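You operate a simulated robot arm through the tools that you are given. There is no shell and no other tool.

You are at the controls of a simulated robot arm. One attempt, no reset.

Task
Turn both inside-out tubes in one go in the turner.
Fine: lay them straight; one pull of the turner's lever; slide the tray back out and leave them on it. Where these are worked on the way, their far stop is far enough and under half their travel is too little: turner tray.

It is judged by the outcome, as a careful person would: the job done as asked, and still so three seconds after it is handed in. It fails if anything else is knocked over, pushed out of place, dropped, spilled or broken.

Robot
A 6-joint arm with a four-finger gripper, fixed in place. Base frame: the origin is on the floor under the middle of its stand, x ahead of it, y to its left, z up. Lengths are in cm, angles in rad, forces in N, time in s.
With the tool pointing down near the work surface it reaches from about 56 to 88 cm from the base axis. Its first joint turns from -2.897 to 2.897 rad. Payload 3.43 kg.
The tool frame sits at the grasp point between the pads (the TCP): z along the fingers, y along the line on which they close. The tips reach 3 cm beyond it. The gripper opens to 12 cm; its body begins 8.5 cm behind the TCP.
Orientation is that of the tool frame in the base frame, as a unit quaternion [x, y, z, w]. With the fingers straight down and closing along the base's y, the tool's x points along the base's -x, its y along +y and its z along -z.

Tools
- The arm moves only by the tool step_arm. Its argument "steps" is a list of rows, each a list of 6 numbers: the shift along the tool's x, y, z in cm, then the turn, a rotation vector about the tool's x, y, z in rad. In form: [[dx, dy, dz, ax, ay, az], ...]. A call has 1 to 20 rows; each row is the pose to reach, as a shift and turn from the pose commanded when the call began, along the tool's axes at that moment. "claw" is the closure in counts, from 0 (fully open) to 255 (shut), set as the call begins (left out, the last holds). Rows are played at 5 a second. More than 5 cm and 0.15 rad between two rows, or a gripper value outside its range, and nothing of the call is played. Where a pose cannot be reached the arm comes as near as it can. A force on the tool above 60 N (or 10 N above the force at the start of the call, whichever is more), or a blocked arm, ends the call early, and 0.2 s more pass. Each finger travels about 13.62 cm/s and halts on what it meets, pressing with about 24 N; the grip force reading is that of the motor and also rises with nothing between the fingers. The clock runs only during rows and for 0.2 s after the last one: add rows that repeat a pose to give the fingers time. It gives the time, the measured TCP pose, the force on the tool (base axes), the opening and the grip force at its end, in the units of the frame above (readings bear some noise), with the torque about the TCP (base axes, N m) and any sound that the robot's microphone picked up.
- Cameras (640 x 400 px; columns grow to the right, rows downward): "scene" is fixed at [22.18, 65.08, 158.24]; the picture's right is [-0.77, -0.64, 0.00], its down [-0.44, 0.52, -0.74] and it looks along [0.47, -0.56, -0.68] (base axes); focal length 308 px, centre (320, 200). "wrist" rides on the gripper at [7.1, -1.7, -12] in the tool frame; the picture's right is [0.23, 0.97, 0.00], its down [-0.81, 0.19, -0.55] and it looks along [-0.54, 0.13, 0.83] (tool axes); focal length 275 px, centre (320, 200). There is no depth. A picture from a camera that has moved, and an enlarged one, comes with that camera's place and axes in the base frame and with its lens.
- get_image(camera): a new picture of that camera. No time passes.
- raise_lower(by): moves the trunk up (or, below 0, down) by that many cm; the arm rides with it, the base frame stays. It gives what a move gives, with no picture.
- zoom(camera, box): a new picture of the part [left, top, right, bottom] of that camera's present view, enlarged. No time passes.
- close_job(): hands the job in; it is judged then, once.

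Nothing tells you positions but the pictures and the camera data. Unless the task says otherwise, let go and move clear before handing in.

The tools are called after "Call:" as a command line: name --pt "numbers of a row" for each row, then --argument value for the rest, lists and objects as JSON in quotes. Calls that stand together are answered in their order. step_arm: Moves the arm, as the interface text tells. Its arguments: {"type":"object","properties":{"steps":{"type":"array","items":{"type":"array","items":{"type":"number"}}},"claw":{"type":"number"}},"required":["steps"]} The other tools are called the same way: raise_lower (by) moves the trunk up or down; get_image (camera) takes a picture; zoom (camera, box) takes an enlarged picture of a part of a camera's view; close_job () hands the job in.

At the start:

```text
t: 0.0
tcp_pos: [54.48, -5.24, 124.19]
ee_rot: [0.001, 1.0, -0.001, 0.001]
contact_force: [-0.8, -0.1, 0.6]
ft_torque: [0.01, 0.04, -0.03]
opening: 12.04
finger_force: 0.0
trunk travel left (down, up): [-25.0, 29.0]
```

scene: 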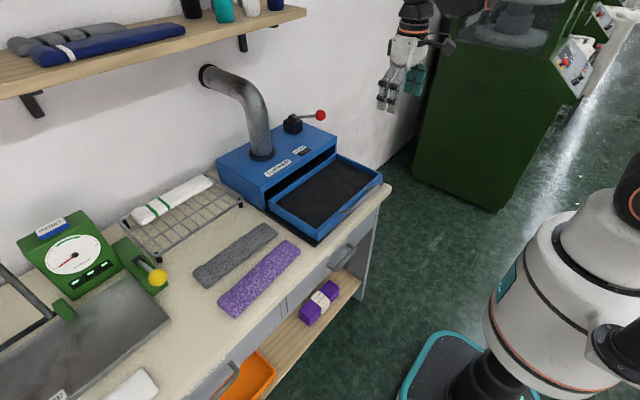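
wrist: 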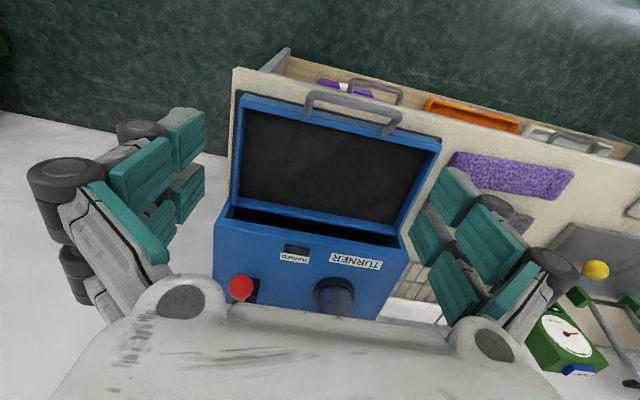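

I see a bench with a blue turner (drawer tray out, red-knob lever on top), and a grey and a purple speckled flat tube on the bench. I'll take closer looks to locate everything first.

Call:
zoom --camera "scene" --box '[180, 90, 400, 330]'

Call:
zoom --camera "scene" --box '[210, 90, 400, 210]'

Call:
zoom --camera "wrist" --box '[200, 60, 460, 320]'

Call:
zoom --camera "scene" --box '[0, 180, 320, 400]'

Call:
zoom --camera "scene" --box '[0, 0, 320, 120]'

```text
1.67 times, centred on (290, 210) of scene
camera zoom: at [22.18, 65.08, 158.24], right [-0.77, -0.64, 0.0], down [-0.44, 0.52, -0.74], along [0.47, -0.56, -0.68], focal length 514 px, centre (370, 183)
```

zoom: 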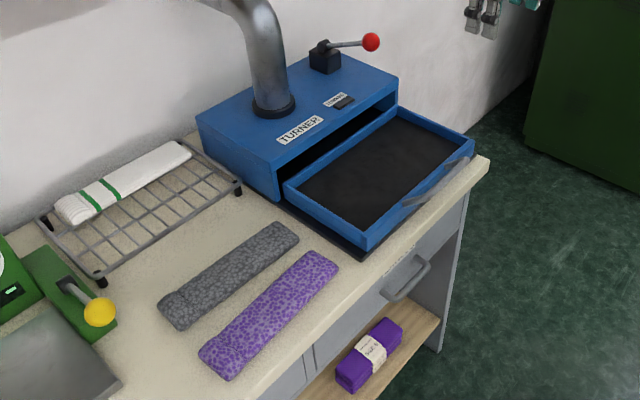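

```text
3.33 times, centred on (305, 150) of scene
camera zoom: at [22.18, 65.08, 158.24], right [-0.77, -0.64, 0.0], down [-0.44, 0.52, -0.74], along [0.47, -0.56, -0.68], focal length 1028 px, centre (370, 367)
```

zoom: 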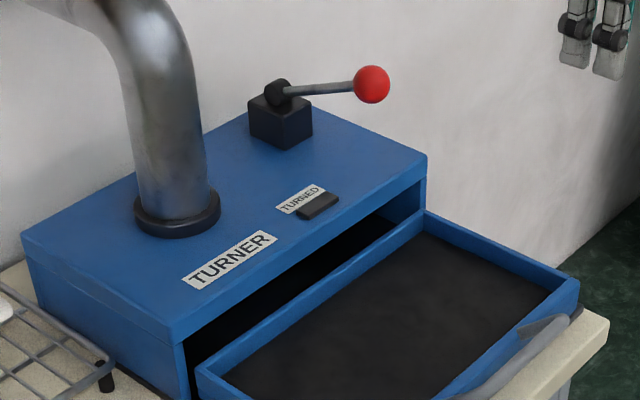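

```text
1.54 times, centred on (330, 190) of wrist
camera zoom: at [47.35, -6.98, 136.19], right [-0.23, 0.97, 0.0], down [0.81, 0.19, 0.55], along [0.54, 0.13, -0.83], focal length 424 px, centre (305, 215)
```

zoom: 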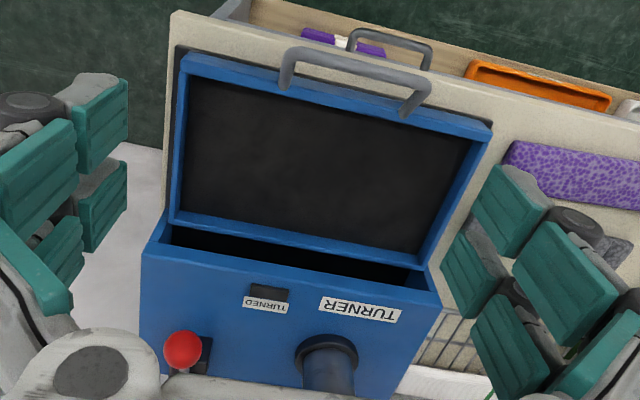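

```text
1.82 times, centred on (160, 290) of scene
camera zoom: at [22.18, 65.08, 158.24], right [-0.77, -0.64, 0.0], down [-0.44, 0.52, -0.74], along [0.47, -0.56, -0.68], focal length 561 px, centre (611, 36)
```

zoom: 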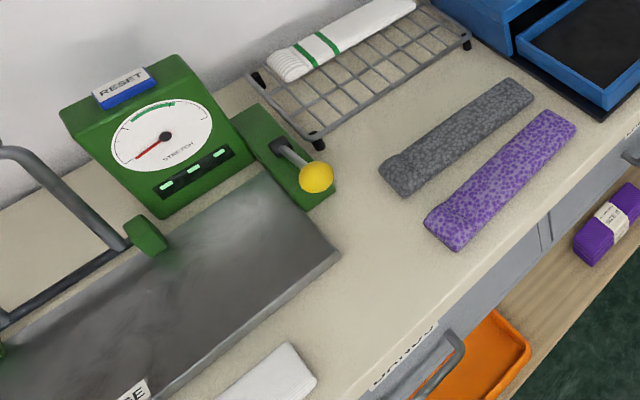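

```text
2.00 times, centred on (160, 60) of scene
camera zoom: at [22.18, 65.08, 158.24], right [-0.77, -0.64, 0.0], down [-0.44, 0.52, -0.74], along [0.47, -0.56, -0.68], focal length 617 px, centre (640, 480)
```

zoom: 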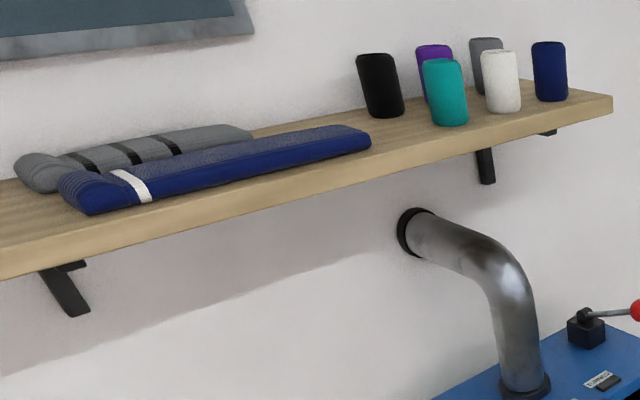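

The wrist and scene rays put the tray rim near z≈90 with x≈60–83 and y≈-17…18. The tubes lie along y at about x≈66 (purple) and x≈77 (grey), y≈25–51. I'll move above the purple tube with the tool turned 90° to look closer.

Call:
step_arm --pt "-0.7 2.7 0.5 0 0 0.1" --pt "-1.4 5.4 1 0 0 0.2" --pt "-2.1 8.1 1.5 0 0 0.3" --pt "-2.8 10.8 2 0 0 0.4" --pt "-3.5 13.5 2.5 0 0 0.5" --pt "-4.2 16.2 3 0 0 0.6" --pt "-4.9 18.9 3.5 0 0 0.7" --pt "-5.6 21.6 4 0 0 0.8" --pt "-6.3 24.3 4.5 0 0 0.9" --pt "-7 27 5 0 0 1.0" --pt "-7.7 29.7 5.5 0 0 1.1" --pt "-8.4 32.4 6 0 0 1.2" --pt "-9.1 35.1 6.5 0 0 1.3" --pt "-9.8 37.8 7 0 0 1.4" --pt "-10.5 40.5 7.5 0 0 1.5" --pt "-11.5 43.2 8 0 0 1.571" --pt "-11.5 43.2 8 0 0 1.571" --claw 0

```text
t: 3.6
tcp_pos: [65.9, 37.96, 115.98]
ee_rot: [0.707, 0.707, -0.001, 0.0]
contact_force: [-0.3, -0.4, -0.5]
ft_torque: [-0.02, 0.0, -0.02]
opening: 11.99
finger_force: 0.1
trunk travel left (down, up): [-25.0, 29.0]
```

Call:
get_image --camera "wrist"

Call:
get_image --camera "scene"

```text
taken
camera wrist: at [64.24, 45.03, 128.11], right [0.97, 0.23, 0.0], down [0.19, -0.81, 0.55], along [0.13, -0.54, -0.83], focal length 275 px, centre (320, 200)
```

wrist: 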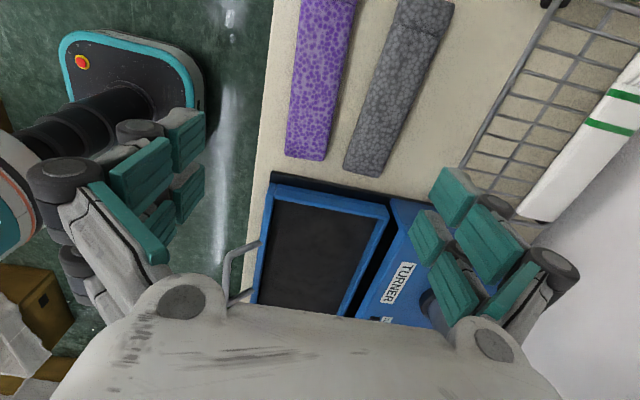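

```text
taken
```

scene: 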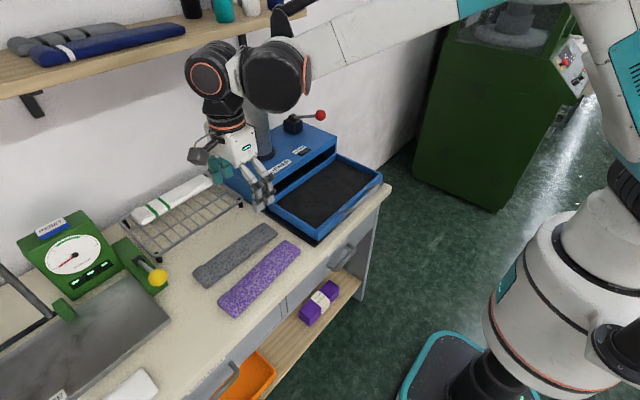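

I'm above the purple tube. I'll zoom on the tubes to refine their corners and the bench height.

Call:
zoom --camera "wrist" --box '[260, 0, 480, 200]'

Call:
zoom --camera "scene" --box '[180, 210, 320, 330]'

Call:
zoom --camera "wrist" --box '[210, 160, 430, 330]'

Call:
zoom --camera "scene" --box '[250, 90, 410, 250]'

```text
2.00 times, centred on (370, 100) of wrist
camera zoom: at [64.24, 45.03, 128.11], right [0.97, 0.23, 0.0], down [0.19, -0.81, 0.55], along [0.13, -0.54, -0.83], focal length 551 px, centre (220, 400)
```

zoom: 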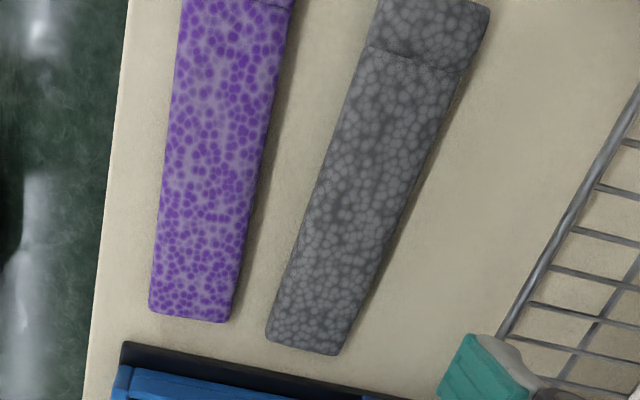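

```text
3.33 times, centred on (250, 270) of scene
camera zoom: at [22.18, 65.08, 158.24], right [-0.77, -0.64, 0.0], down [-0.44, 0.52, -0.74], along [0.47, -0.56, -0.68], focal length 1028 px, centre (553, -33)
```

zoom: 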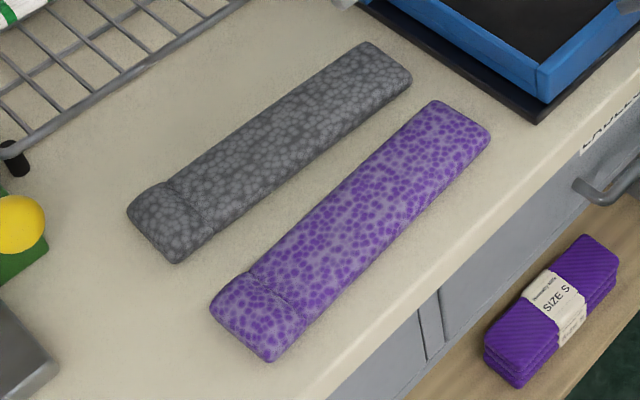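

```text
2.35 times, centred on (320, 245) of wrist
camera zoom: at [64.24, 45.03, 128.11], right [0.97, 0.23, 0.0], down [0.19, -0.81, 0.55], along [0.13, -0.54, -0.83], focal length 648 px, centre (320, 94)
```

zoom: 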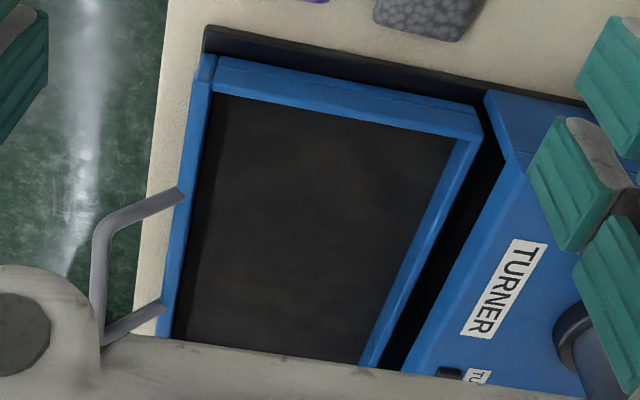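

```text
2.50 times, centred on (330, 170) of scene
camera zoom: at [22.18, 65.08, 158.24], right [-0.77, -0.64, 0.0], down [-0.44, 0.52, -0.74], along [0.47, -0.56, -0.68], focal length 771 px, centre (295, 275)
```

zoom: 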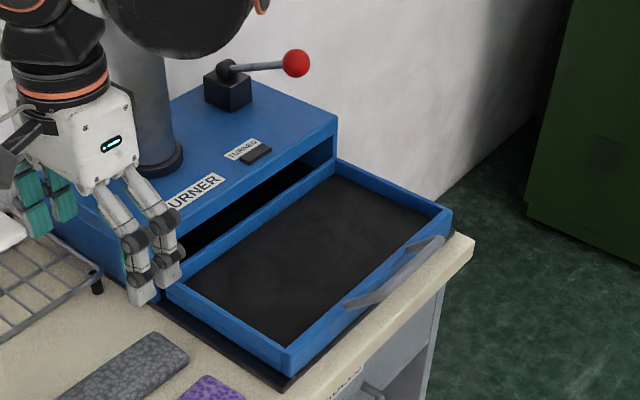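

The tube tops sit at about z≈84.7 on a bench at about 83. The tray handle's shape is unclear, so I'll zoom in on it.

Call:
zoom --camera "scene" --box '[320, 160, 400, 220]'

Call:
zoom --camera "wrist" --box '[210, 220, 290, 310]'

Call:
zoom --camera "scene" --box '[270, 90, 350, 170]'

```text
6.67 times, centred on (360, 190) of scene
camera zoom: at [22.18, 65.08, 158.24], right [-0.77, -0.64, 0.0], down [-0.44, 0.52, -0.74], along [0.47, -0.56, -0.68], focal length 2056 px, centre (53, 267)
```

zoom: 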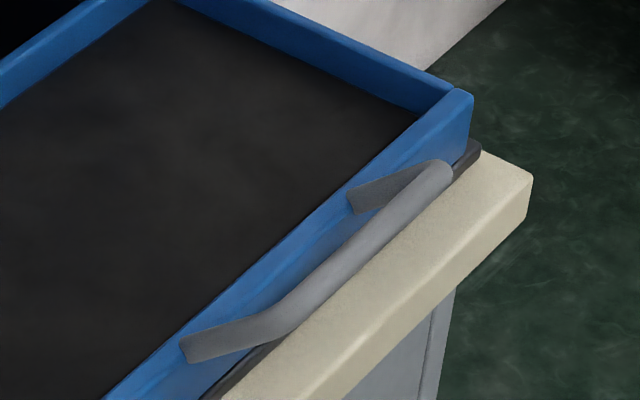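

```text
4.44 times, centred on (250, 265) of wrist
camera zoom: at [64.24, 45.03, 128.11], right [0.97, 0.23, 0.0], down [0.19, -0.81, 0.55], along [0.13, -0.54, -0.83], focal length 1224 px, centre (631, -89)
```

zoom: 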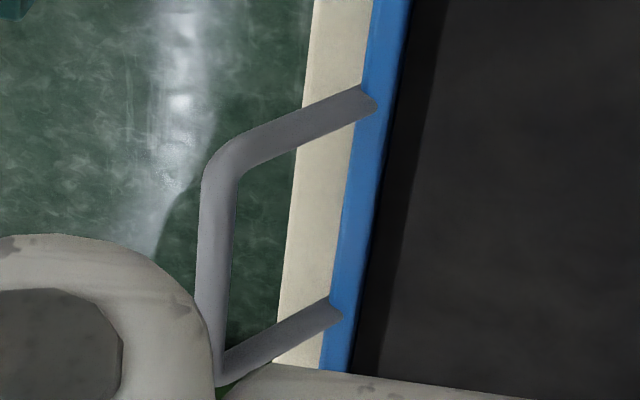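

```text
5.00 times, centred on (310, 130) of scene
camera zoom: at [22.18, 65.08, 158.24], right [-0.77, -0.64, 0.0], down [-0.44, 0.52, -0.74], along [0.47, -0.56, -0.68], focal length 1542 px, centre (370, 550)
```

zoom: 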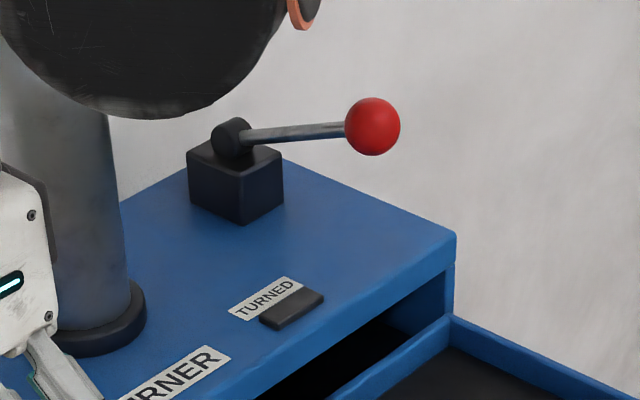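

The handle bar is about 4 cm above the tray rim (x≈56.5, z≈94, y≈-6…8), so it can be gripped. I'll take the grey tube first and lay it at the back of the tray. Next I move above it with a partly closed gripper and check the finger clearance.

Call:
step_arm --pt "-0.15 2.3 2 0 0 0.01" --pt "-0.3 4.6 4 0 0 0.02" --pt "-0.45 6.9 6 0 0 0.03" --pt "-0.6 9.2 9 0 0 0.035" --pt "-0.76 11.3 13 0 0 0.035" --pt "-0.76 11.3 16 0 0 0.035" --pt "-0.76 11.3 16 0 0 0.035" --claw 50

Call:
get_image --camera "wrist"

Call:
zoom --camera "scene" --box '[150, 60, 330, 330]'

```text
t: 5.2
tcp_pos: [77.22, 37.37, 100.09]
ee_rot: [0.719, 0.695, 0.0, 0.0]
contact_force: [-0.5, 0.2, 0.2]
ft_torque: [-0.01, 0.0, 0.03]
opening: 9.66
finger_force: 0.1
trunk travel left (down, up): [-25.0, 29.0]
```

```text
taken
camera wrist: at [75.78, 44.52, 112.17], right [0.98, 0.2, 0.0], down [0.16, -0.82, 0.55], along [0.11, -0.54, -0.83], focal length 275 px, centre (320, 200)
```

wrist: 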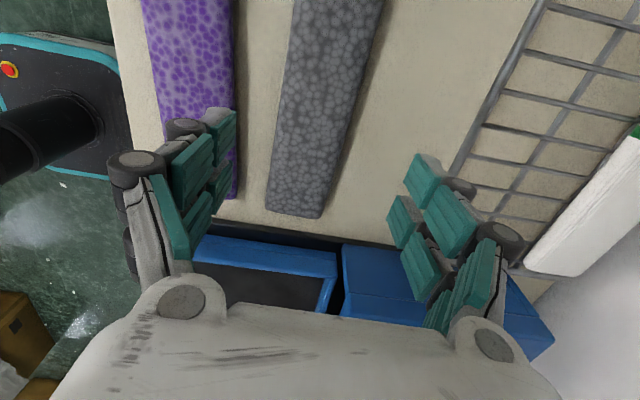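

```text
1.48 times, centred on (240, 195) of scene
camera zoom: at [22.18, 65.08, 158.24], right [-0.77, -0.64, 0.0], down [-0.44, 0.52, -0.74], along [0.47, -0.56, -0.68], focal length 457 px, centre (438, 207)
```

zoom: 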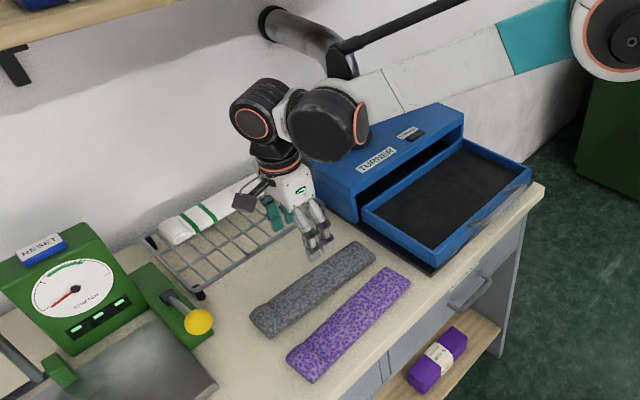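

The fingers are centred over the grey tube. I'll narrow the opening slightly to stay clear of the purple one and go partway down, then check again.

Call:
step_arm --pt "0 0 3 0 0 0" --pt "0 0 6 0 0 0" --pt "0 0 8.5 0 0 0" --pt "0 0 10 0 0 0" --pt "0 0 10 0 0 0" --claw 62

Call:
get_image --camera "wrist"

Call:
zoom --camera "scene" --box '[160, 150, 320, 310]'

```text
t: 6.4
tcp_pos: [77.31, 37.15, 90.15]
ee_rot: [0.72, 0.694, 0.0, -0.001]
contact_force: [0.2, 0.3, -0.6]
ft_torque: [0.0, -0.03, 0.02]
opening: 9.08
finger_force: 0.2
trunk travel left (down, up): [-25.0, 29.0]
```

```text
taken
camera wrist: at [75.83, 44.29, 102.18], right [0.98, 0.2, 0.0], down [0.16, -0.82, 0.55], along [0.11, -0.54, -0.83], focal length 275 px, centre (320, 200)
```

wrist: 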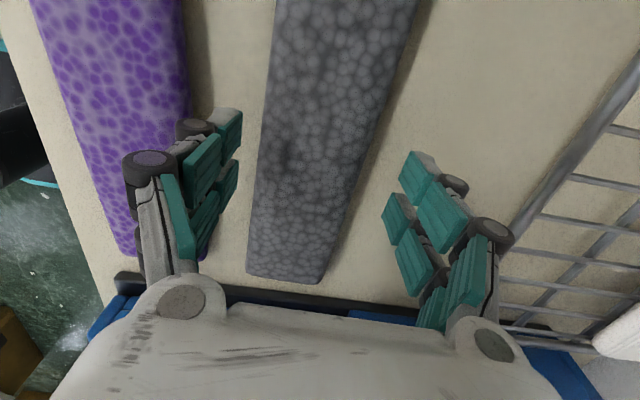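

```text
2.50 times, centred on (240, 230) of scene
camera zoom: at [22.18, 65.08, 158.24], right [-0.77, -0.64, 0.0], down [-0.44, 0.52, -0.74], along [0.47, -0.56, -0.68], focal length 771 px, centre (520, 125)
```

zoom: 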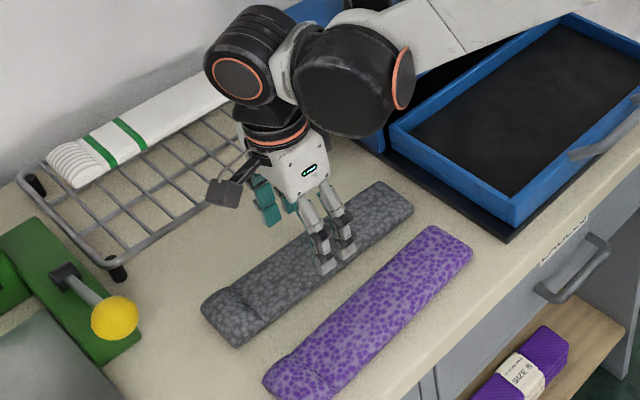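

Alignment over the grey tube looks right. I'll go down in small steps and watch the force.

Call:
step_arm --pt "0 0 1.5 0 0 0" --pt "0 0 2.5 0 0 0" --pt "0 0 3.0 0 0 0" --pt "0 0 3.4 0 0 0" --pt "0 0 3.4 0 0 0"

Call:
zoom --camera "scene" --box '[200, 190, 300, 290]'

Call:
get_image --camera "wrist"

```text
t: 7.6
tcp_pos: [77.22, 37.26, 86.72]
ee_rot: [0.719, 0.695, 0.0, -0.001]
contact_force: [-0.6, -0.9, 0.5]
ft_torque: [0.0, -0.02, 0.0]
opening: 9.09
finger_force: 0.0
trunk travel left (down, up): [-25.0, 29.0]
```

```text
4.00 times, centred on (250, 240) of scene
camera zoom: at [22.18, 65.08, 158.24], right [-0.77, -0.64, 0.0], down [-0.44, 0.52, -0.74], along [0.47, -0.56, -0.68], focal length 1234 px, centre (600, 40)
```

zoom: 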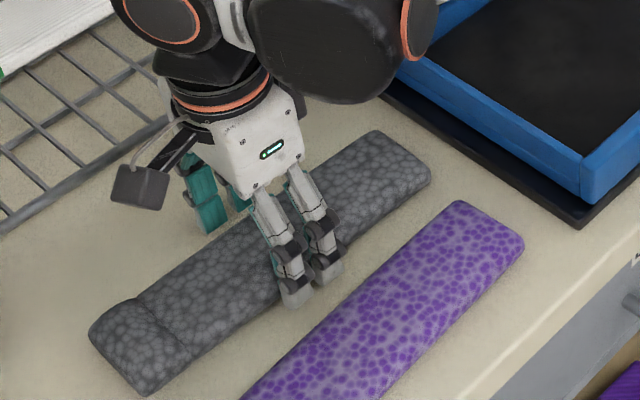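

```text
taken
camera wrist: at [75.84, 44.35, 98.77], right [0.98, 0.2, 0.0], down [0.16, -0.82, 0.55], along [0.11, -0.54, -0.83], focal length 275 px, centre (320, 200)
```

wrist: 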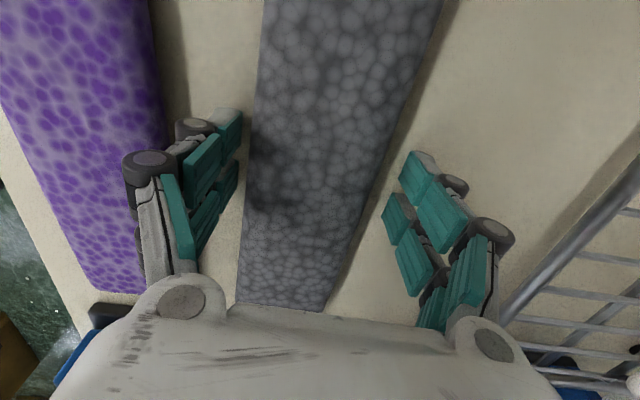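

Call:
step_arm --pt "0 0 0.3 0 0 0" --pt "0 0 0.5 0 0 0" --pt "0 0 0.5 0 0 0"

```text
t: 8.4
tcp_pos: [77.25, 37.18, 86.41]
ee_rot: [0.72, 0.694, 0.0, 0.0]
contact_force: [0.6, -0.5, 0.2]
ft_torque: [0.03, 0.0, 0.02]
opening: 9.05
finger_force: 0.0
trunk travel left (down, up): [-25.0, 29.0]
```

No contact with the bench yet. I'll close on the grey tube here.

Call:
step_arm --pt "0 0 0 0 0 0" --pt "0 0 0 0 0 0" --pt "0 0 0 0 0 0" --pt "0 0 0 0 0 0" --pt "0 0 0 0 0 0" --claw 140

Call:
zoom --camera "scene" --box '[200, 190, 300, 290]'

Call:
get_image --camera "wrist"

```text
t: 9.6
tcp_pos: [76.99, 37.07, 86.62]
ee_rot: [0.719, 0.695, 0.002, 0.001]
contact_force: [7.2, 7.1, 54.3]
ft_torque: [-0.07, 0.88, -0.15]
opening: 6.96
finger_force: 23.9
trunk travel left (down, up): [-25.0, 29.0]
```

```text
4.00 times, centred on (250, 240) of scene
camera zoom: at [22.18, 65.08, 158.24], right [-0.77, -0.64, 0.0], down [-0.44, 0.52, -0.74], along [0.47, -0.56, -0.68], focal length 1234 px, centre (600, 40)
```

zoom: 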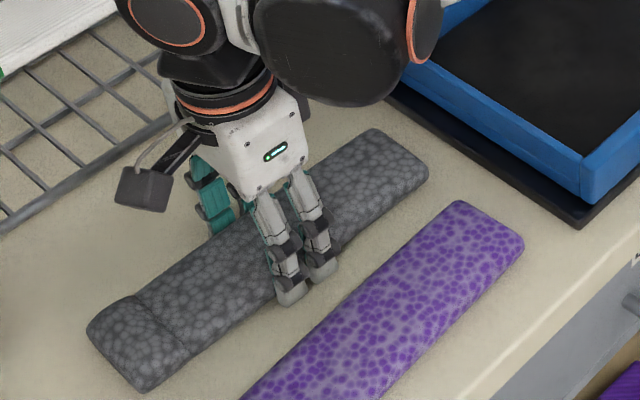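

```text
taken
camera wrist: at [75.59, 44.26, 98.68], right [0.98, 0.2, 0.0], down [0.16, -0.82, 0.55], along [0.11, -0.54, -0.83], focal length 275 px, centre (320, 200)
```

wrist: 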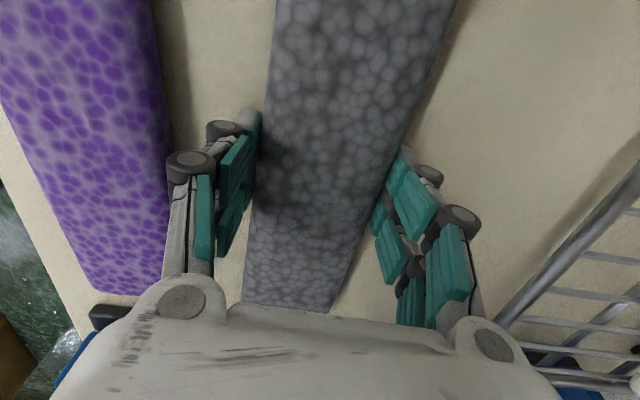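

The grip reads 6.96 cm with the fingertips pressing the bench, so I'll lift gently and check that the tube holds.

Call:
step_arm --pt "0 0 -0.5 0 0 0" --pt "0 0 -1.5 0 0 0" --pt "0 0 -3 0 0 0" --pt "0 0 -5 0 0 0" --pt "0 0 -5 0 0 0"

Call:
zoom --camera "scene" --box '[170, 150, 320, 310]'

Call:
get_image --camera "wrist"

```text
t: 10.8
tcp_pos: [77.17, 37.09, 91.18]
ee_rot: [0.719, 0.695, -0.001, 0.0]
contact_force: [0.1, 0.6, -0.1]
ft_torque: [0.0, -0.02, 0.03]
opening: 6.94
finger_force: 23.6
trunk travel left (down, up): [-25.0, 29.0]
```

```text
2.50 times, centred on (245, 230) of scene
camera zoom: at [22.18, 65.08, 158.24], right [-0.77, -0.64, 0.0], down [-0.44, 0.52, -0.74], along [0.47, -0.56, -0.68], focal length 771 px, centre (508, 125)
```

zoom: 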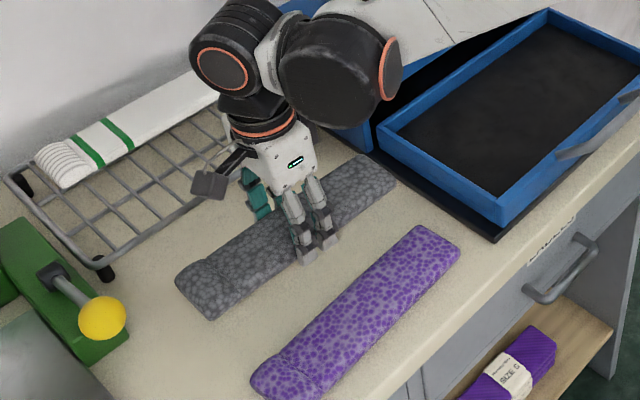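

```text
taken
camera wrist: at [75.8, 44.2, 103.26], right [0.98, 0.2, 0.0], down [0.16, -0.82, 0.55], along [0.11, -0.54, -0.83], focal length 275 px, centre (320, 200)
```

wrist: 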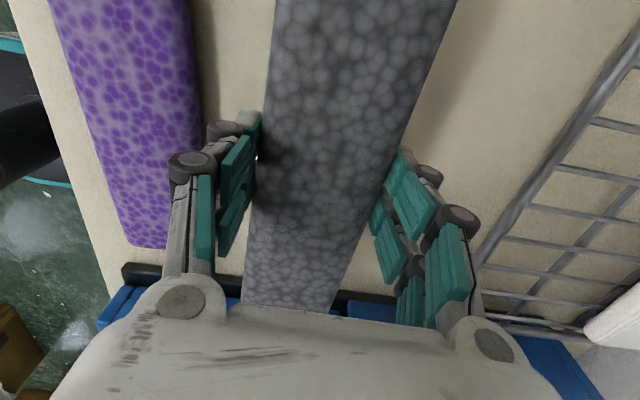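

The tube lifted cleanly and level. I'll raise it and carry it over the tray, squaring the yaw on the way.

Call:
step_arm --pt "0 -0.5 -3.2 0 0 0" --pt "0 -1.5 -6.4 0 0 0" --pt "-1 -3 -9.6 0 0 0" --pt "-4 -3.2 -9.6 0 0 -0.005" --pt "-8 -3.3 -9.6 0 0 -0.01" --pt "-12 -3.4 -9.6 0 0 -0.015" --pt "-16 -3.5 -9.6 0 0 -0.02" --pt "-20 -3.6 -9.6 0 0 -0.025" --pt "-24 -3.7 -9.6 0 0 -0.03" --pt "-28 -3.8 -9.6 0 0 -0.035" --pt "-32 -3.9 -9.6 0 0 -0.035" --pt "-35 -3.95 -9.6 0 0 -0.035" --pt "-36 -3.95 -9.6 0 0 -0.035" --pt "-36 -3.95 -9.6 0 0 -0.035"

Call:
get_image --camera "scene"

Call:
get_image --camera "wrist"

```text
t: 13.8
tcp_pos: [72.06, 1.45, 100.86]
ee_rot: [0.707, 0.707, 0.0, 0.0]
contact_force: [-0.7, -0.1, -0.6]
ft_torque: [0.03, 0.02, 0.04]
opening: 6.89
finger_force: 24.0
trunk travel left (down, up): [-25.0, 29.0]
```

```text
taken
```

scene: 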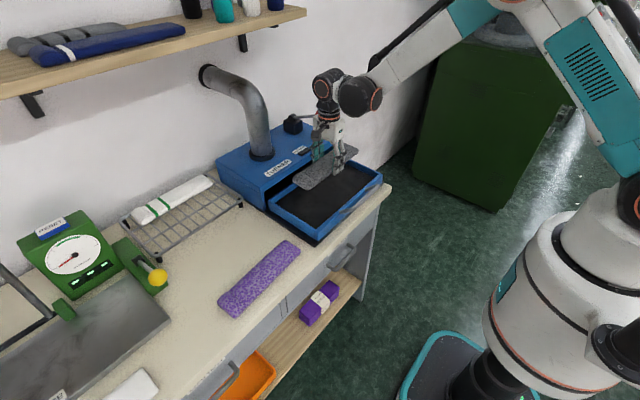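

```text
taken
camera wrist: at [70.39, 8.41, 112.82], right [0.97, 0.23, 0.0], down [0.19, -0.81, 0.55], along [0.13, -0.54, -0.83], focal length 275 px, centre (320, 200)
```

wrist: 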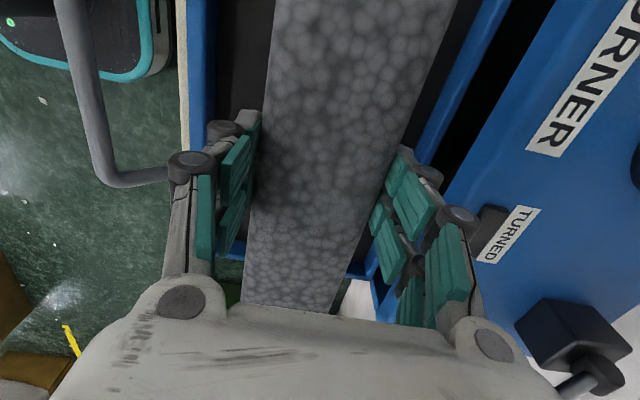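

The tube is over the tray and nearly straight (about 1° off, which I'll correct). I'll shift slightly to the back, lower until light contact, and then release.

Call:
step_arm --pt "-0.1 1.0 2.5 0 0 0.01" --pt "-0.2 1.95 5 0 0 0.017" --pt "-0.2 1.95 7.5 0 0 0.017" --pt "-0.2 1.95 9 0 0 0.017" --pt "-0.2 1.95 10 0 0 0.017" --pt "-0.2 1.95 10.5 0 0 0.017" --pt "-0.2 1.95 10.5 0 0 0.017"

Call:
zoom --camera "scene" --box '[250, 100, 400, 250]'

Call:
get_image --camera "wrist"

```text
t: 15.4
tcp_pos: [74.0, 1.19, 90.35]
ee_rot: [0.713, 0.701, 0.0, 0.0]
contact_force: [-0.3, 0.2, -0.1]
ft_torque: [-0.03, 0.01, 0.02]
opening: 6.92
finger_force: 24.1
trunk travel left (down, up): [-25.0, 29.0]
```

```text
2.67 times, centred on (325, 175) of scene
camera zoom: at [22.18, 65.08, 158.24], right [-0.77, -0.64, 0.0], down [-0.44, 0.52, -0.74], along [0.47, -0.56, -0.68], focal length 822 px, centre (307, 267)
```

zoom: 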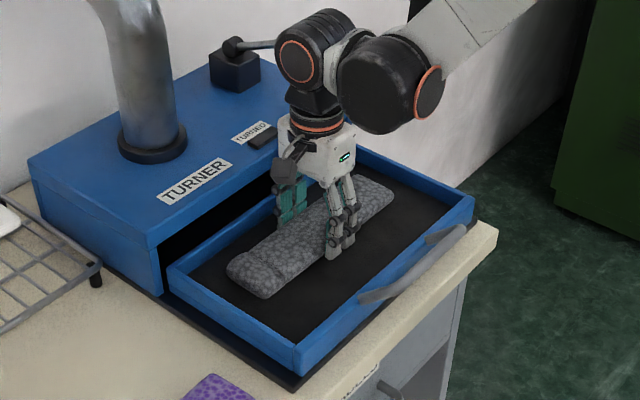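

```text
taken
camera wrist: at [72.44, 8.35, 102.34], right [0.98, 0.21, 0.0], down [0.18, -0.81, 0.55], along [0.12, -0.54, -0.83], focal length 275 px, centre (320, 200)
```

wrist: 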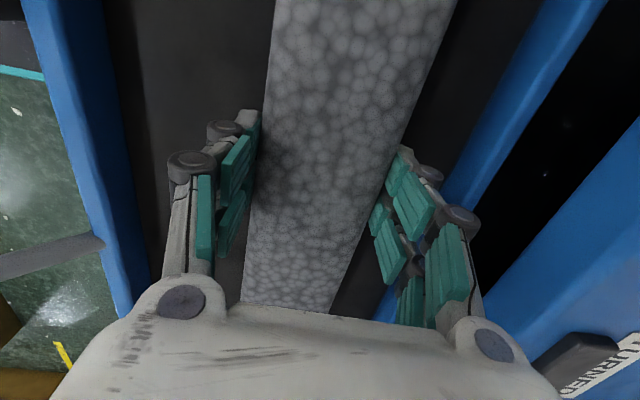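

Call:
step_arm --pt "0 0 0.5 0 0 0" --pt "0 0 1.0 0 0 0" --pt "0 0 1.3 0 0 0" --pt "0 0 1.3 0 0 0"

```text
t: 16.1
tcp_pos: [73.97, 1.21, 89.82]
ee_rot: [0.713, 0.701, 0.001, 0.001]
contact_force: [3.0, -0.4, 41.8]
ft_torque: [0.13, 1.56, -0.04]
opening: 6.97
finger_force: 24.1
trunk travel left (down, up): [-25.0, 29.0]
stopped in row 3: the force on the tool passed its limit at 65 N (the readings are from after the stop); the commanded pose is now the measured one
```

Contact came at TCP z≈89.8, so the tray floor is near z≈86.5 and the tube is resting on it. I'll open the fingers just a little and then lift.

Call:
step_arm --pt "0 0 0 0 0 0" --pt "0 0 0 0 0 0" --pt "0 0 -0.3 0 0 0" --pt "0 0 -0.3 0 0 0" --claw 84

Call:
get_image --camera "wrist"

Call:
zoom --camera "scene" --box '[250, 100, 400, 250]'

```text
t: 17.1
tcp_pos: [74.19, 1.23, 89.7]
ee_rot: [0.712, 0.702, 0.0, 0.001]
contact_force: [0.3, -0.7, 0.6]
ft_torque: [-0.02, 0.01, 0.04]
opening: 8.07
finger_force: 0.0
trunk travel left (down, up): [-25.0, 29.0]
```

```text
taken
camera wrist: at [72.56, 8.34, 101.71], right [0.98, 0.21, 0.0], down [0.18, -0.81, 0.55], along [0.12, -0.54, -0.83], focal length 275 px, centre (320, 200)
```

wrist: 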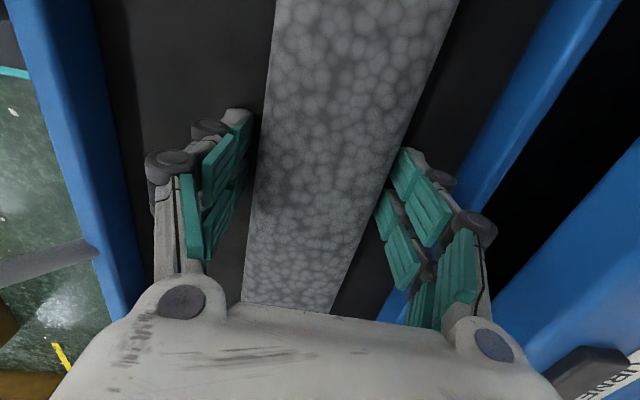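

```text
2.67 times, centred on (325, 175) of scene
camera zoom: at [22.18, 65.08, 158.24], right [-0.77, -0.64, 0.0], down [-0.44, 0.52, -0.74], along [0.47, -0.56, -0.68], focal length 822 px, centre (307, 267)
```

zoom: 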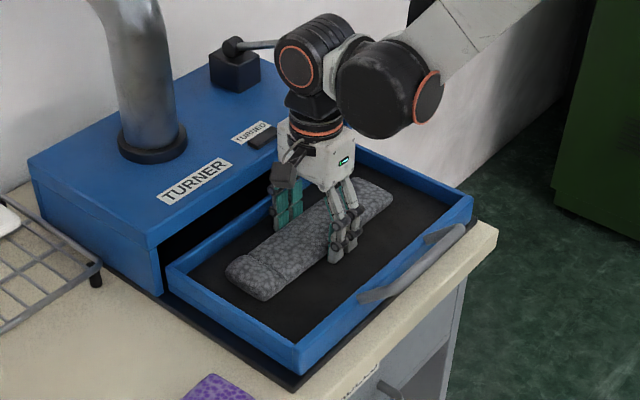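

Grey is released and lying straight. I'll lift off, close the fingers, and use them to nudge it toward the back wall to make room for the purple one.

Call:
step_arm --pt "0 0 -1.5 0 0 0" --pt "0 0 -4 0 0 0" --pt "0 0 -8 0 0 0" --pt "0 0 -8 0 0 0"

Call:
get_image --camera "wrist"

```text
t: 18.1
tcp_pos: [74.03, 1.15, 97.78]
ee_rot: [0.712, 0.702, 0.0, 0.001]
contact_force: [-0.8, -0.2, 0.0]
ft_torque: [-0.04, -0.01, 0.02]
opening: 8.06
finger_force: 0.0
trunk travel left (down, up): [-25.0, 29.0]
```

```text
taken
camera wrist: at [72.42, 8.29, 109.76], right [0.98, 0.21, 0.0], down [0.18, -0.81, 0.55], along [0.12, -0.54, -0.83], focal length 275 px, centre (320, 200)
```

wrist: 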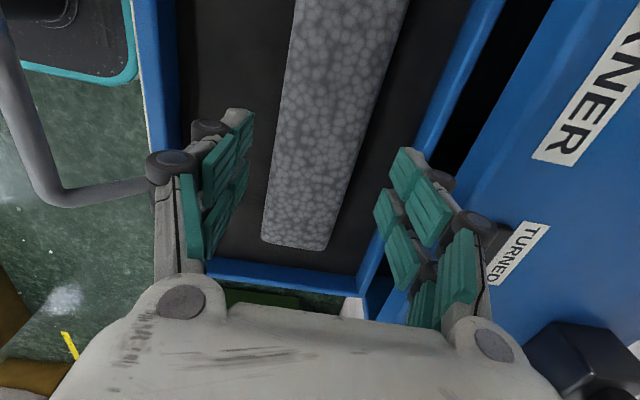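

Call:
step_arm --pt "0 -2.5 0 0 0 0" --pt "0 -5 0 0 0 0" --pt "0 -7.5 0 0 0 0" --pt "0 -7.5 0 0 0 0" --pt "0 -7.5 0 0 0 0" --claw 255

Call:
get_image --camera "wrist"

Call:
zoom --camera "scene" --box '[250, 100, 400, 250]'

```text
t: 19.4
tcp_pos: [66.51, 1.38, 97.62]
ee_rot: [0.713, 0.701, 0.001, 0.0]
contact_force: [-0.6, 0.3, -0.1]
ft_torque: [-0.02, 0.03, 0.02]
opening: 0.0
finger_force: 23.5
trunk travel left (down, up): [-25.0, 29.0]
```

```text
taken
camera wrist: at [64.93, 8.42, 109.64], right [0.98, 0.21, 0.0], down [0.18, -0.81, 0.55], along [0.12, -0.54, -0.83], focal length 275 px, centre (320, 200)
```

wrist: 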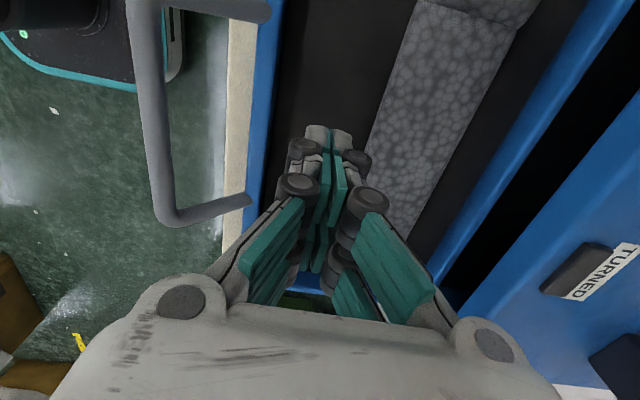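

```text
2.67 times, centred on (325, 175) of scene
camera zoom: at [22.18, 65.08, 158.24], right [-0.77, -0.64, 0.0], down [-0.44, 0.52, -0.74], along [0.47, -0.56, -0.68], focal length 822 px, centre (307, 267)
```

zoom: 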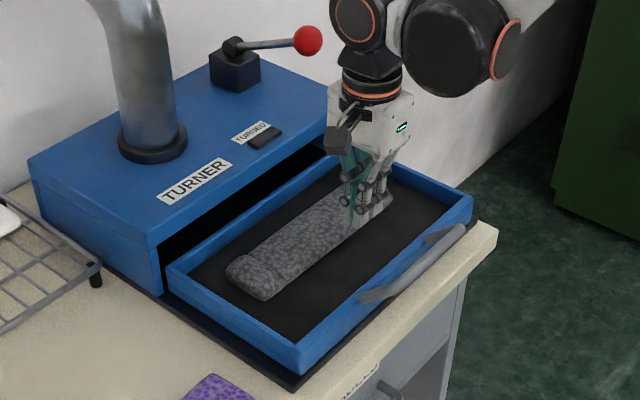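

The closed fingers fit between the tube and the front wall. I'll lower them just above the tray floor and check for contact before pushing.

Call:
step_arm --pt "0 0 3 0 0 0" --pt "0 0 5.5 0 0 0" --pt "0 0 6.5 0 0 0" --pt "0 0 7.2 0 0 0" --pt "0 0 7.2 0 0 0"

Call:
get_image --camera "wrist"

Call:
zoom --camera "scene" --box '[270, 130, 390, 250]'

```text
t: 20.6
tcp_pos: [66.72, 1.4, 90.54]
ee_rot: [0.713, 0.702, 0.001, 0.001]
contact_force: [0.3, -0.6, -0.2]
ft_torque: [0.05, 0.01, 0.0]
opening: 0.0
finger_force: 24.4
trunk travel left (down, up): [-25.0, 29.0]
```

```text
taken
camera wrist: at [65.06, 8.43, 102.54], right [0.98, 0.21, 0.0], down [0.18, -0.81, 0.55], along [0.12, -0.54, -0.83], focal length 275 px, centre (320, 200)
```

wrist: 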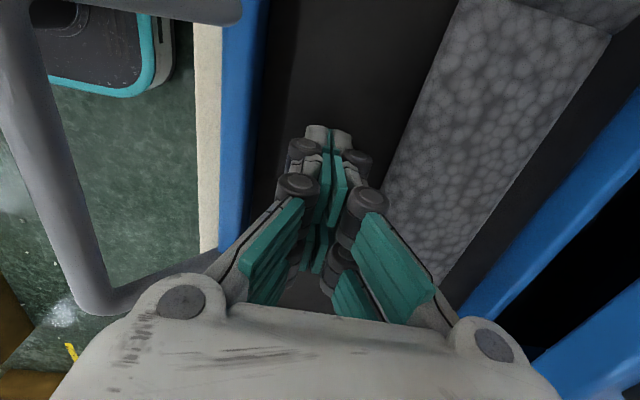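

```text
3.33 times, centred on (330, 190) of scene
camera zoom: at [22.18, 65.08, 158.24], right [-0.77, -0.64, 0.0], down [-0.44, 0.52, -0.74], along [0.47, -0.56, -0.68], focal length 1028 px, centre (287, 233)
```

zoom: 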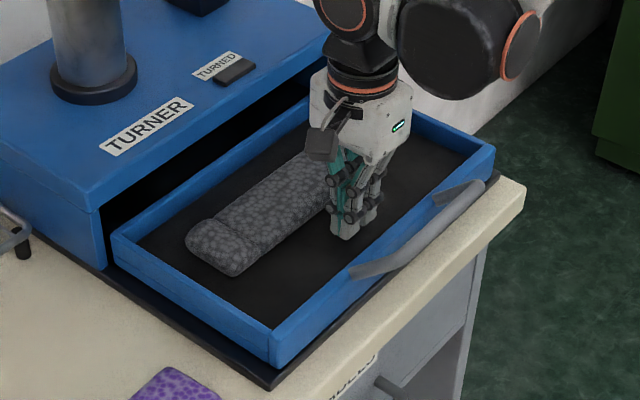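

Call:
step_arm --pt "0 0 0.3 0 0 0" --pt "0 1 0.3 0 0 0" --pt "0 2 0.3 0 0 0" --pt "0 3 0.3 0 0 0" --pt "0 3 0.3 0 0 0"

Call:
get_image --camera "wrist"

Call:
zoom --camera "scene" --box '[270, 130, 390, 250]'

```text
t: 21.8
tcp_pos: [69.71, 1.26, 90.25]
ee_rot: [0.712, 0.702, 0.0, 0.0]
contact_force: [0.5, 0.2, -0.6]
ft_torque: [0.01, 0.02, -0.02]
opening: 0.0
finger_force: 23.7
trunk travel left (down, up): [-25.0, 29.0]
```

```text
taken
camera wrist: at [68.11, 8.39, 102.21], right [0.98, 0.21, 0.0], down [0.18, -0.81, 0.55], along [0.12, -0.54, -0.83], focal length 275 px, centre (320, 200)
```

wrist: 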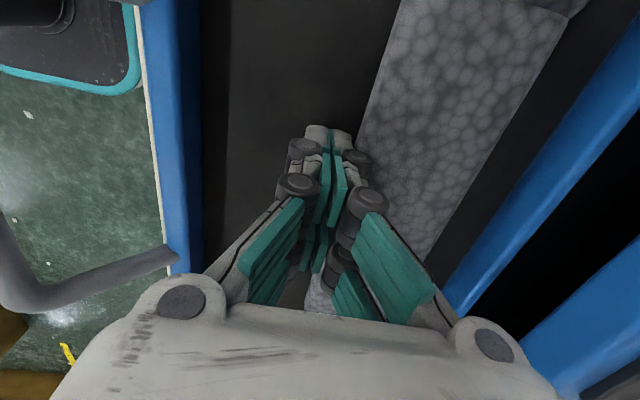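

```text
3.33 times, centred on (330, 190) of scene
camera zoom: at [22.18, 65.08, 158.24], right [-0.77, -0.64, 0.0], down [-0.44, 0.52, -0.74], along [0.47, -0.56, -0.68], focal length 1028 px, centre (287, 233)
```

zoom: 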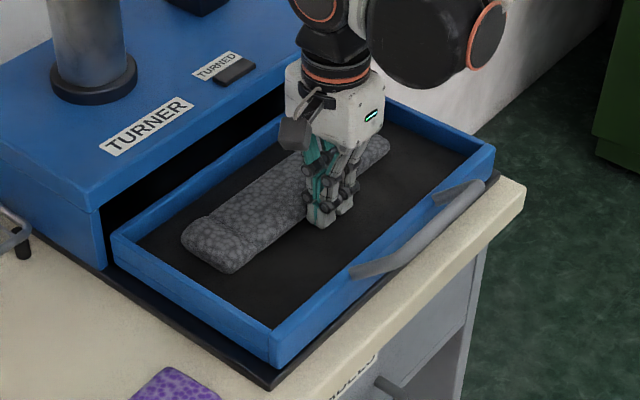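

The fingers are touching the tube and pushing it smoothly. I'll continue about 2.2 cm.

Call:
step_arm --pt "0 0.8 0 0 0 0" --pt "0 1.5 0 0 0 0" --pt "0 2.2 0 0 0 0" --pt "0 2.2 0 0 0 0"

Call:
get_image --camera "wrist"

Call:
zoom --camera "scene" --box '[270, 130, 390, 250]'

```text
t: 22.8
tcp_pos: [72.02, 1.28, 90.2]
ee_rot: [0.713, 0.702, 0.001, 0.0]
contact_force: [-0.6, 0.1, -0.1]
ft_torque: [-0.02, 0.02, -0.02]
opening: 0.01
finger_force: 23.8
trunk travel left (down, up): [-25.0, 29.0]
```

```text
taken
camera wrist: at [70.3, 8.39, 102.18], right [0.98, 0.21, 0.0], down [0.18, -0.81, 0.55], along [0.12, -0.54, -0.83], focal length 275 px, centre (320, 200)
```

wrist: 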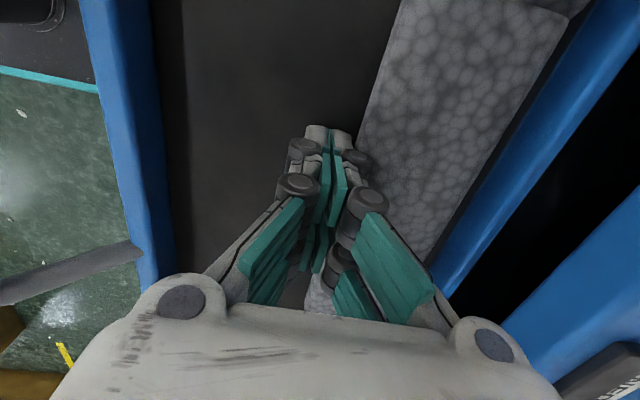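

```text
3.33 times, centred on (330, 190) of scene
camera zoom: at [22.18, 65.08, 158.24], right [-0.77, -0.64, 0.0], down [-0.44, 0.52, -0.74], along [0.47, -0.56, -0.68], focal length 1028 px, centre (287, 233)
```

zoom: 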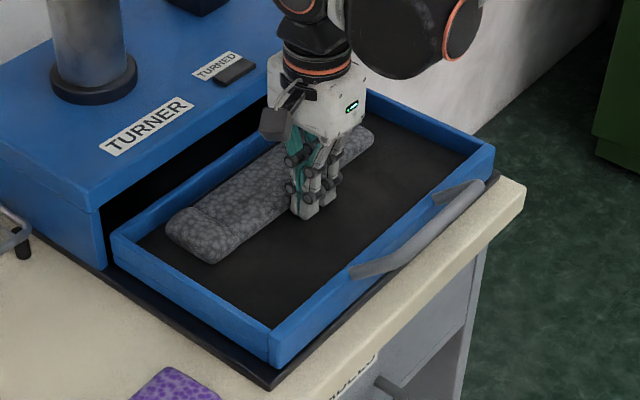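

Grey now lies against the back with room in front, and the tray hasn't moved. I'll back off, lift clear and go to the purple tube.

Call:
step_arm --pt "0 -0.6 0 0 0 0" --pt "0 -1 -2 0 0 0" --pt "0 -1 -6 0 0 0" --pt "0 -1 -10 0 0 0" --pt "0 -1 -10 0 0 0"

Call:
step_arm --pt "4 -0.5 0 0 0 -0.005" --pt "8 -1 0 0 0 -0.01" --pt "12 -1.6 0 0 0 -0.02" --pt "16 -2.2 0 0 0 -0.03" --pt "20 -2.8 0 0 0 -0.04" --pt "24 -3.5 0 0 0 -0.05" --pt "28 -4.2 0 0 0 -0.06" --pt "32 -5 0 0 0 -0.07" --pt "36.2 -5.6 0 0 0 -0.07" --pt "36.2 -5.6 3 0 0 -0.07" --pt "36.2 -5.6 3 0 0 -0.07" --claw 60

Call:
get_image --camera "wrist"

Call:
get_image --camera "scene"

```text
t: 23.9
tcp_pos: [70.8, 1.37, 100.17]
ee_rot: [0.713, 0.701, 0.001, 0.001]
contact_force: [0.1, 0.8, -0.7]
ft_torque: [0.02, -0.04, -0.05]
opening: 0.01
finger_force: 24.5
trunk travel left (down, up): [-25.0, 29.0]
```

```text
t: 26.4
tcp_pos: [65.78, 37.63, 97.12]
ee_rot: [0.687, 0.727, 0.0, 0.0]
contact_force: [0.2, 1.0, 0.2]
ft_torque: [0.04, -0.01, -0.02]
opening: 9.19
finger_force: 0.1
trunk travel left (down, up): [-25.0, 29.0]
```

```text
taken
camera wrist: at [63.67, 44.63, 109.1], right [0.96, 0.28, 0.0], down [0.23, -0.8, 0.55], along [0.16, -0.53, -0.83], focal length 275 px, centre (320, 200)
```

wrist: 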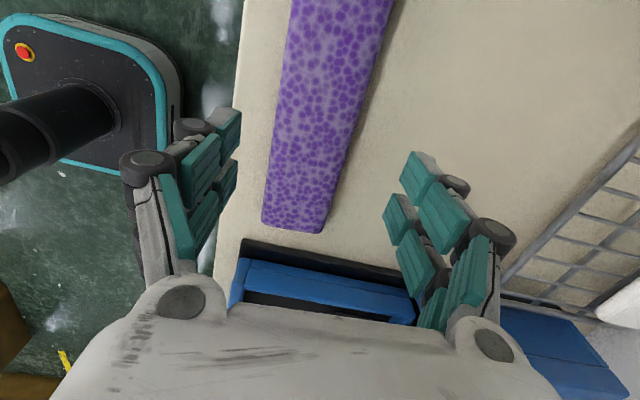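

```text
taken
```

scene: 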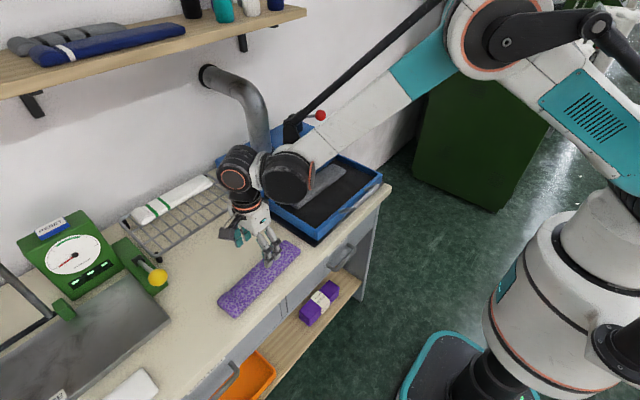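

The gripper is centred on the purple tube, only about 0.8° off in yaw. I'll descend, stopping slightly higher than before so the tips don't press the bench.

Call:
step_arm --pt "0 0 3 0 0 -0.013" --pt "0 0 6 0 0 -0.013" --pt "0 0 8.5 0 0 -0.013" --pt "0 0 9.5 0 0 -0.013" --pt "0 0 10.3 0 0 -0.013" --pt "0 0 10.3 0 0 -0.013"

Call:
get_image --camera "wrist"

```text
t: 27.8
tcp_pos: [65.76, 37.48, 86.75]
ee_rot: [0.683, 0.73, 0.002, 0.001]
contact_force: [-0.4, 0.6, -0.4]
ft_torque: [-0.01, -0.01, -0.01]
opening: 9.19
finger_force: 0.1
trunk travel left (down, up): [-25.0, 29.0]
```

```text
taken
camera wrist: at [63.61, 44.45, 98.79], right [0.96, 0.29, 0.0], down [0.24, -0.8, 0.55], along [0.16, -0.53, -0.83], focal length 275 px, centre (320, 200)
```

wrist: 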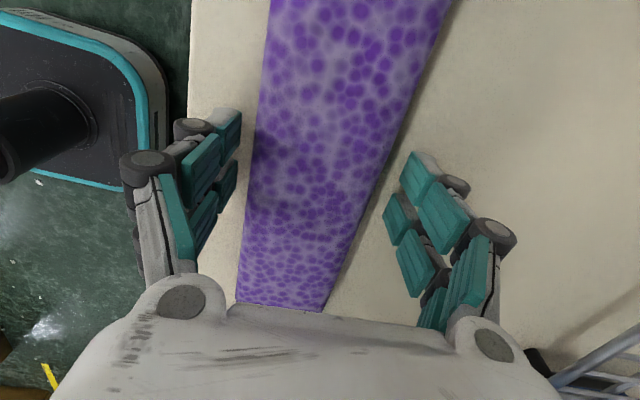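

Call:
step_arm --pt "0 0 0 0 0 0" --pt "0 0 0 0 0 0" --pt "0 0 0 0 0 0" --pt "0 0 0 0 0 0" --claw 140

Call:
get_image --camera "wrist"

```text
t: 28.8
tcp_pos: [65.73, 37.48, 86.71]
ee_rot: [0.683, 0.73, 0.001, 0.001]
contact_force: [-0.2, 0.1, 0.7]
ft_torque: [-0.03, -0.02, -0.06]
opening: 6.89
finger_force: 24.0
trunk travel left (down, up): [-25.0, 29.0]
```

```text
taken
camera wrist: at [63.6, 44.46, 98.81], right [0.96, 0.29, 0.0], down [0.24, -0.8, 0.55], along [0.16, -0.53, -0.83], focal length 275 px, centre (320, 200)
```

wrist: 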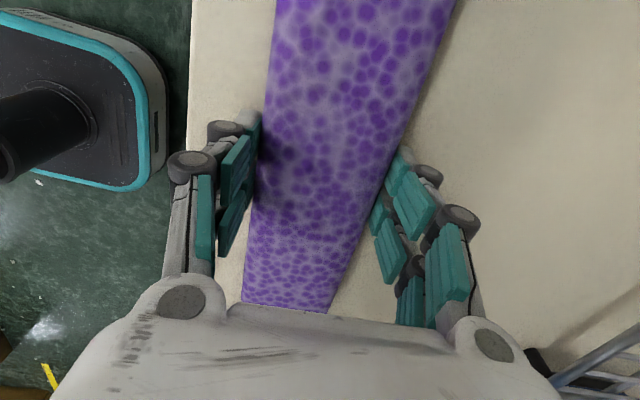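

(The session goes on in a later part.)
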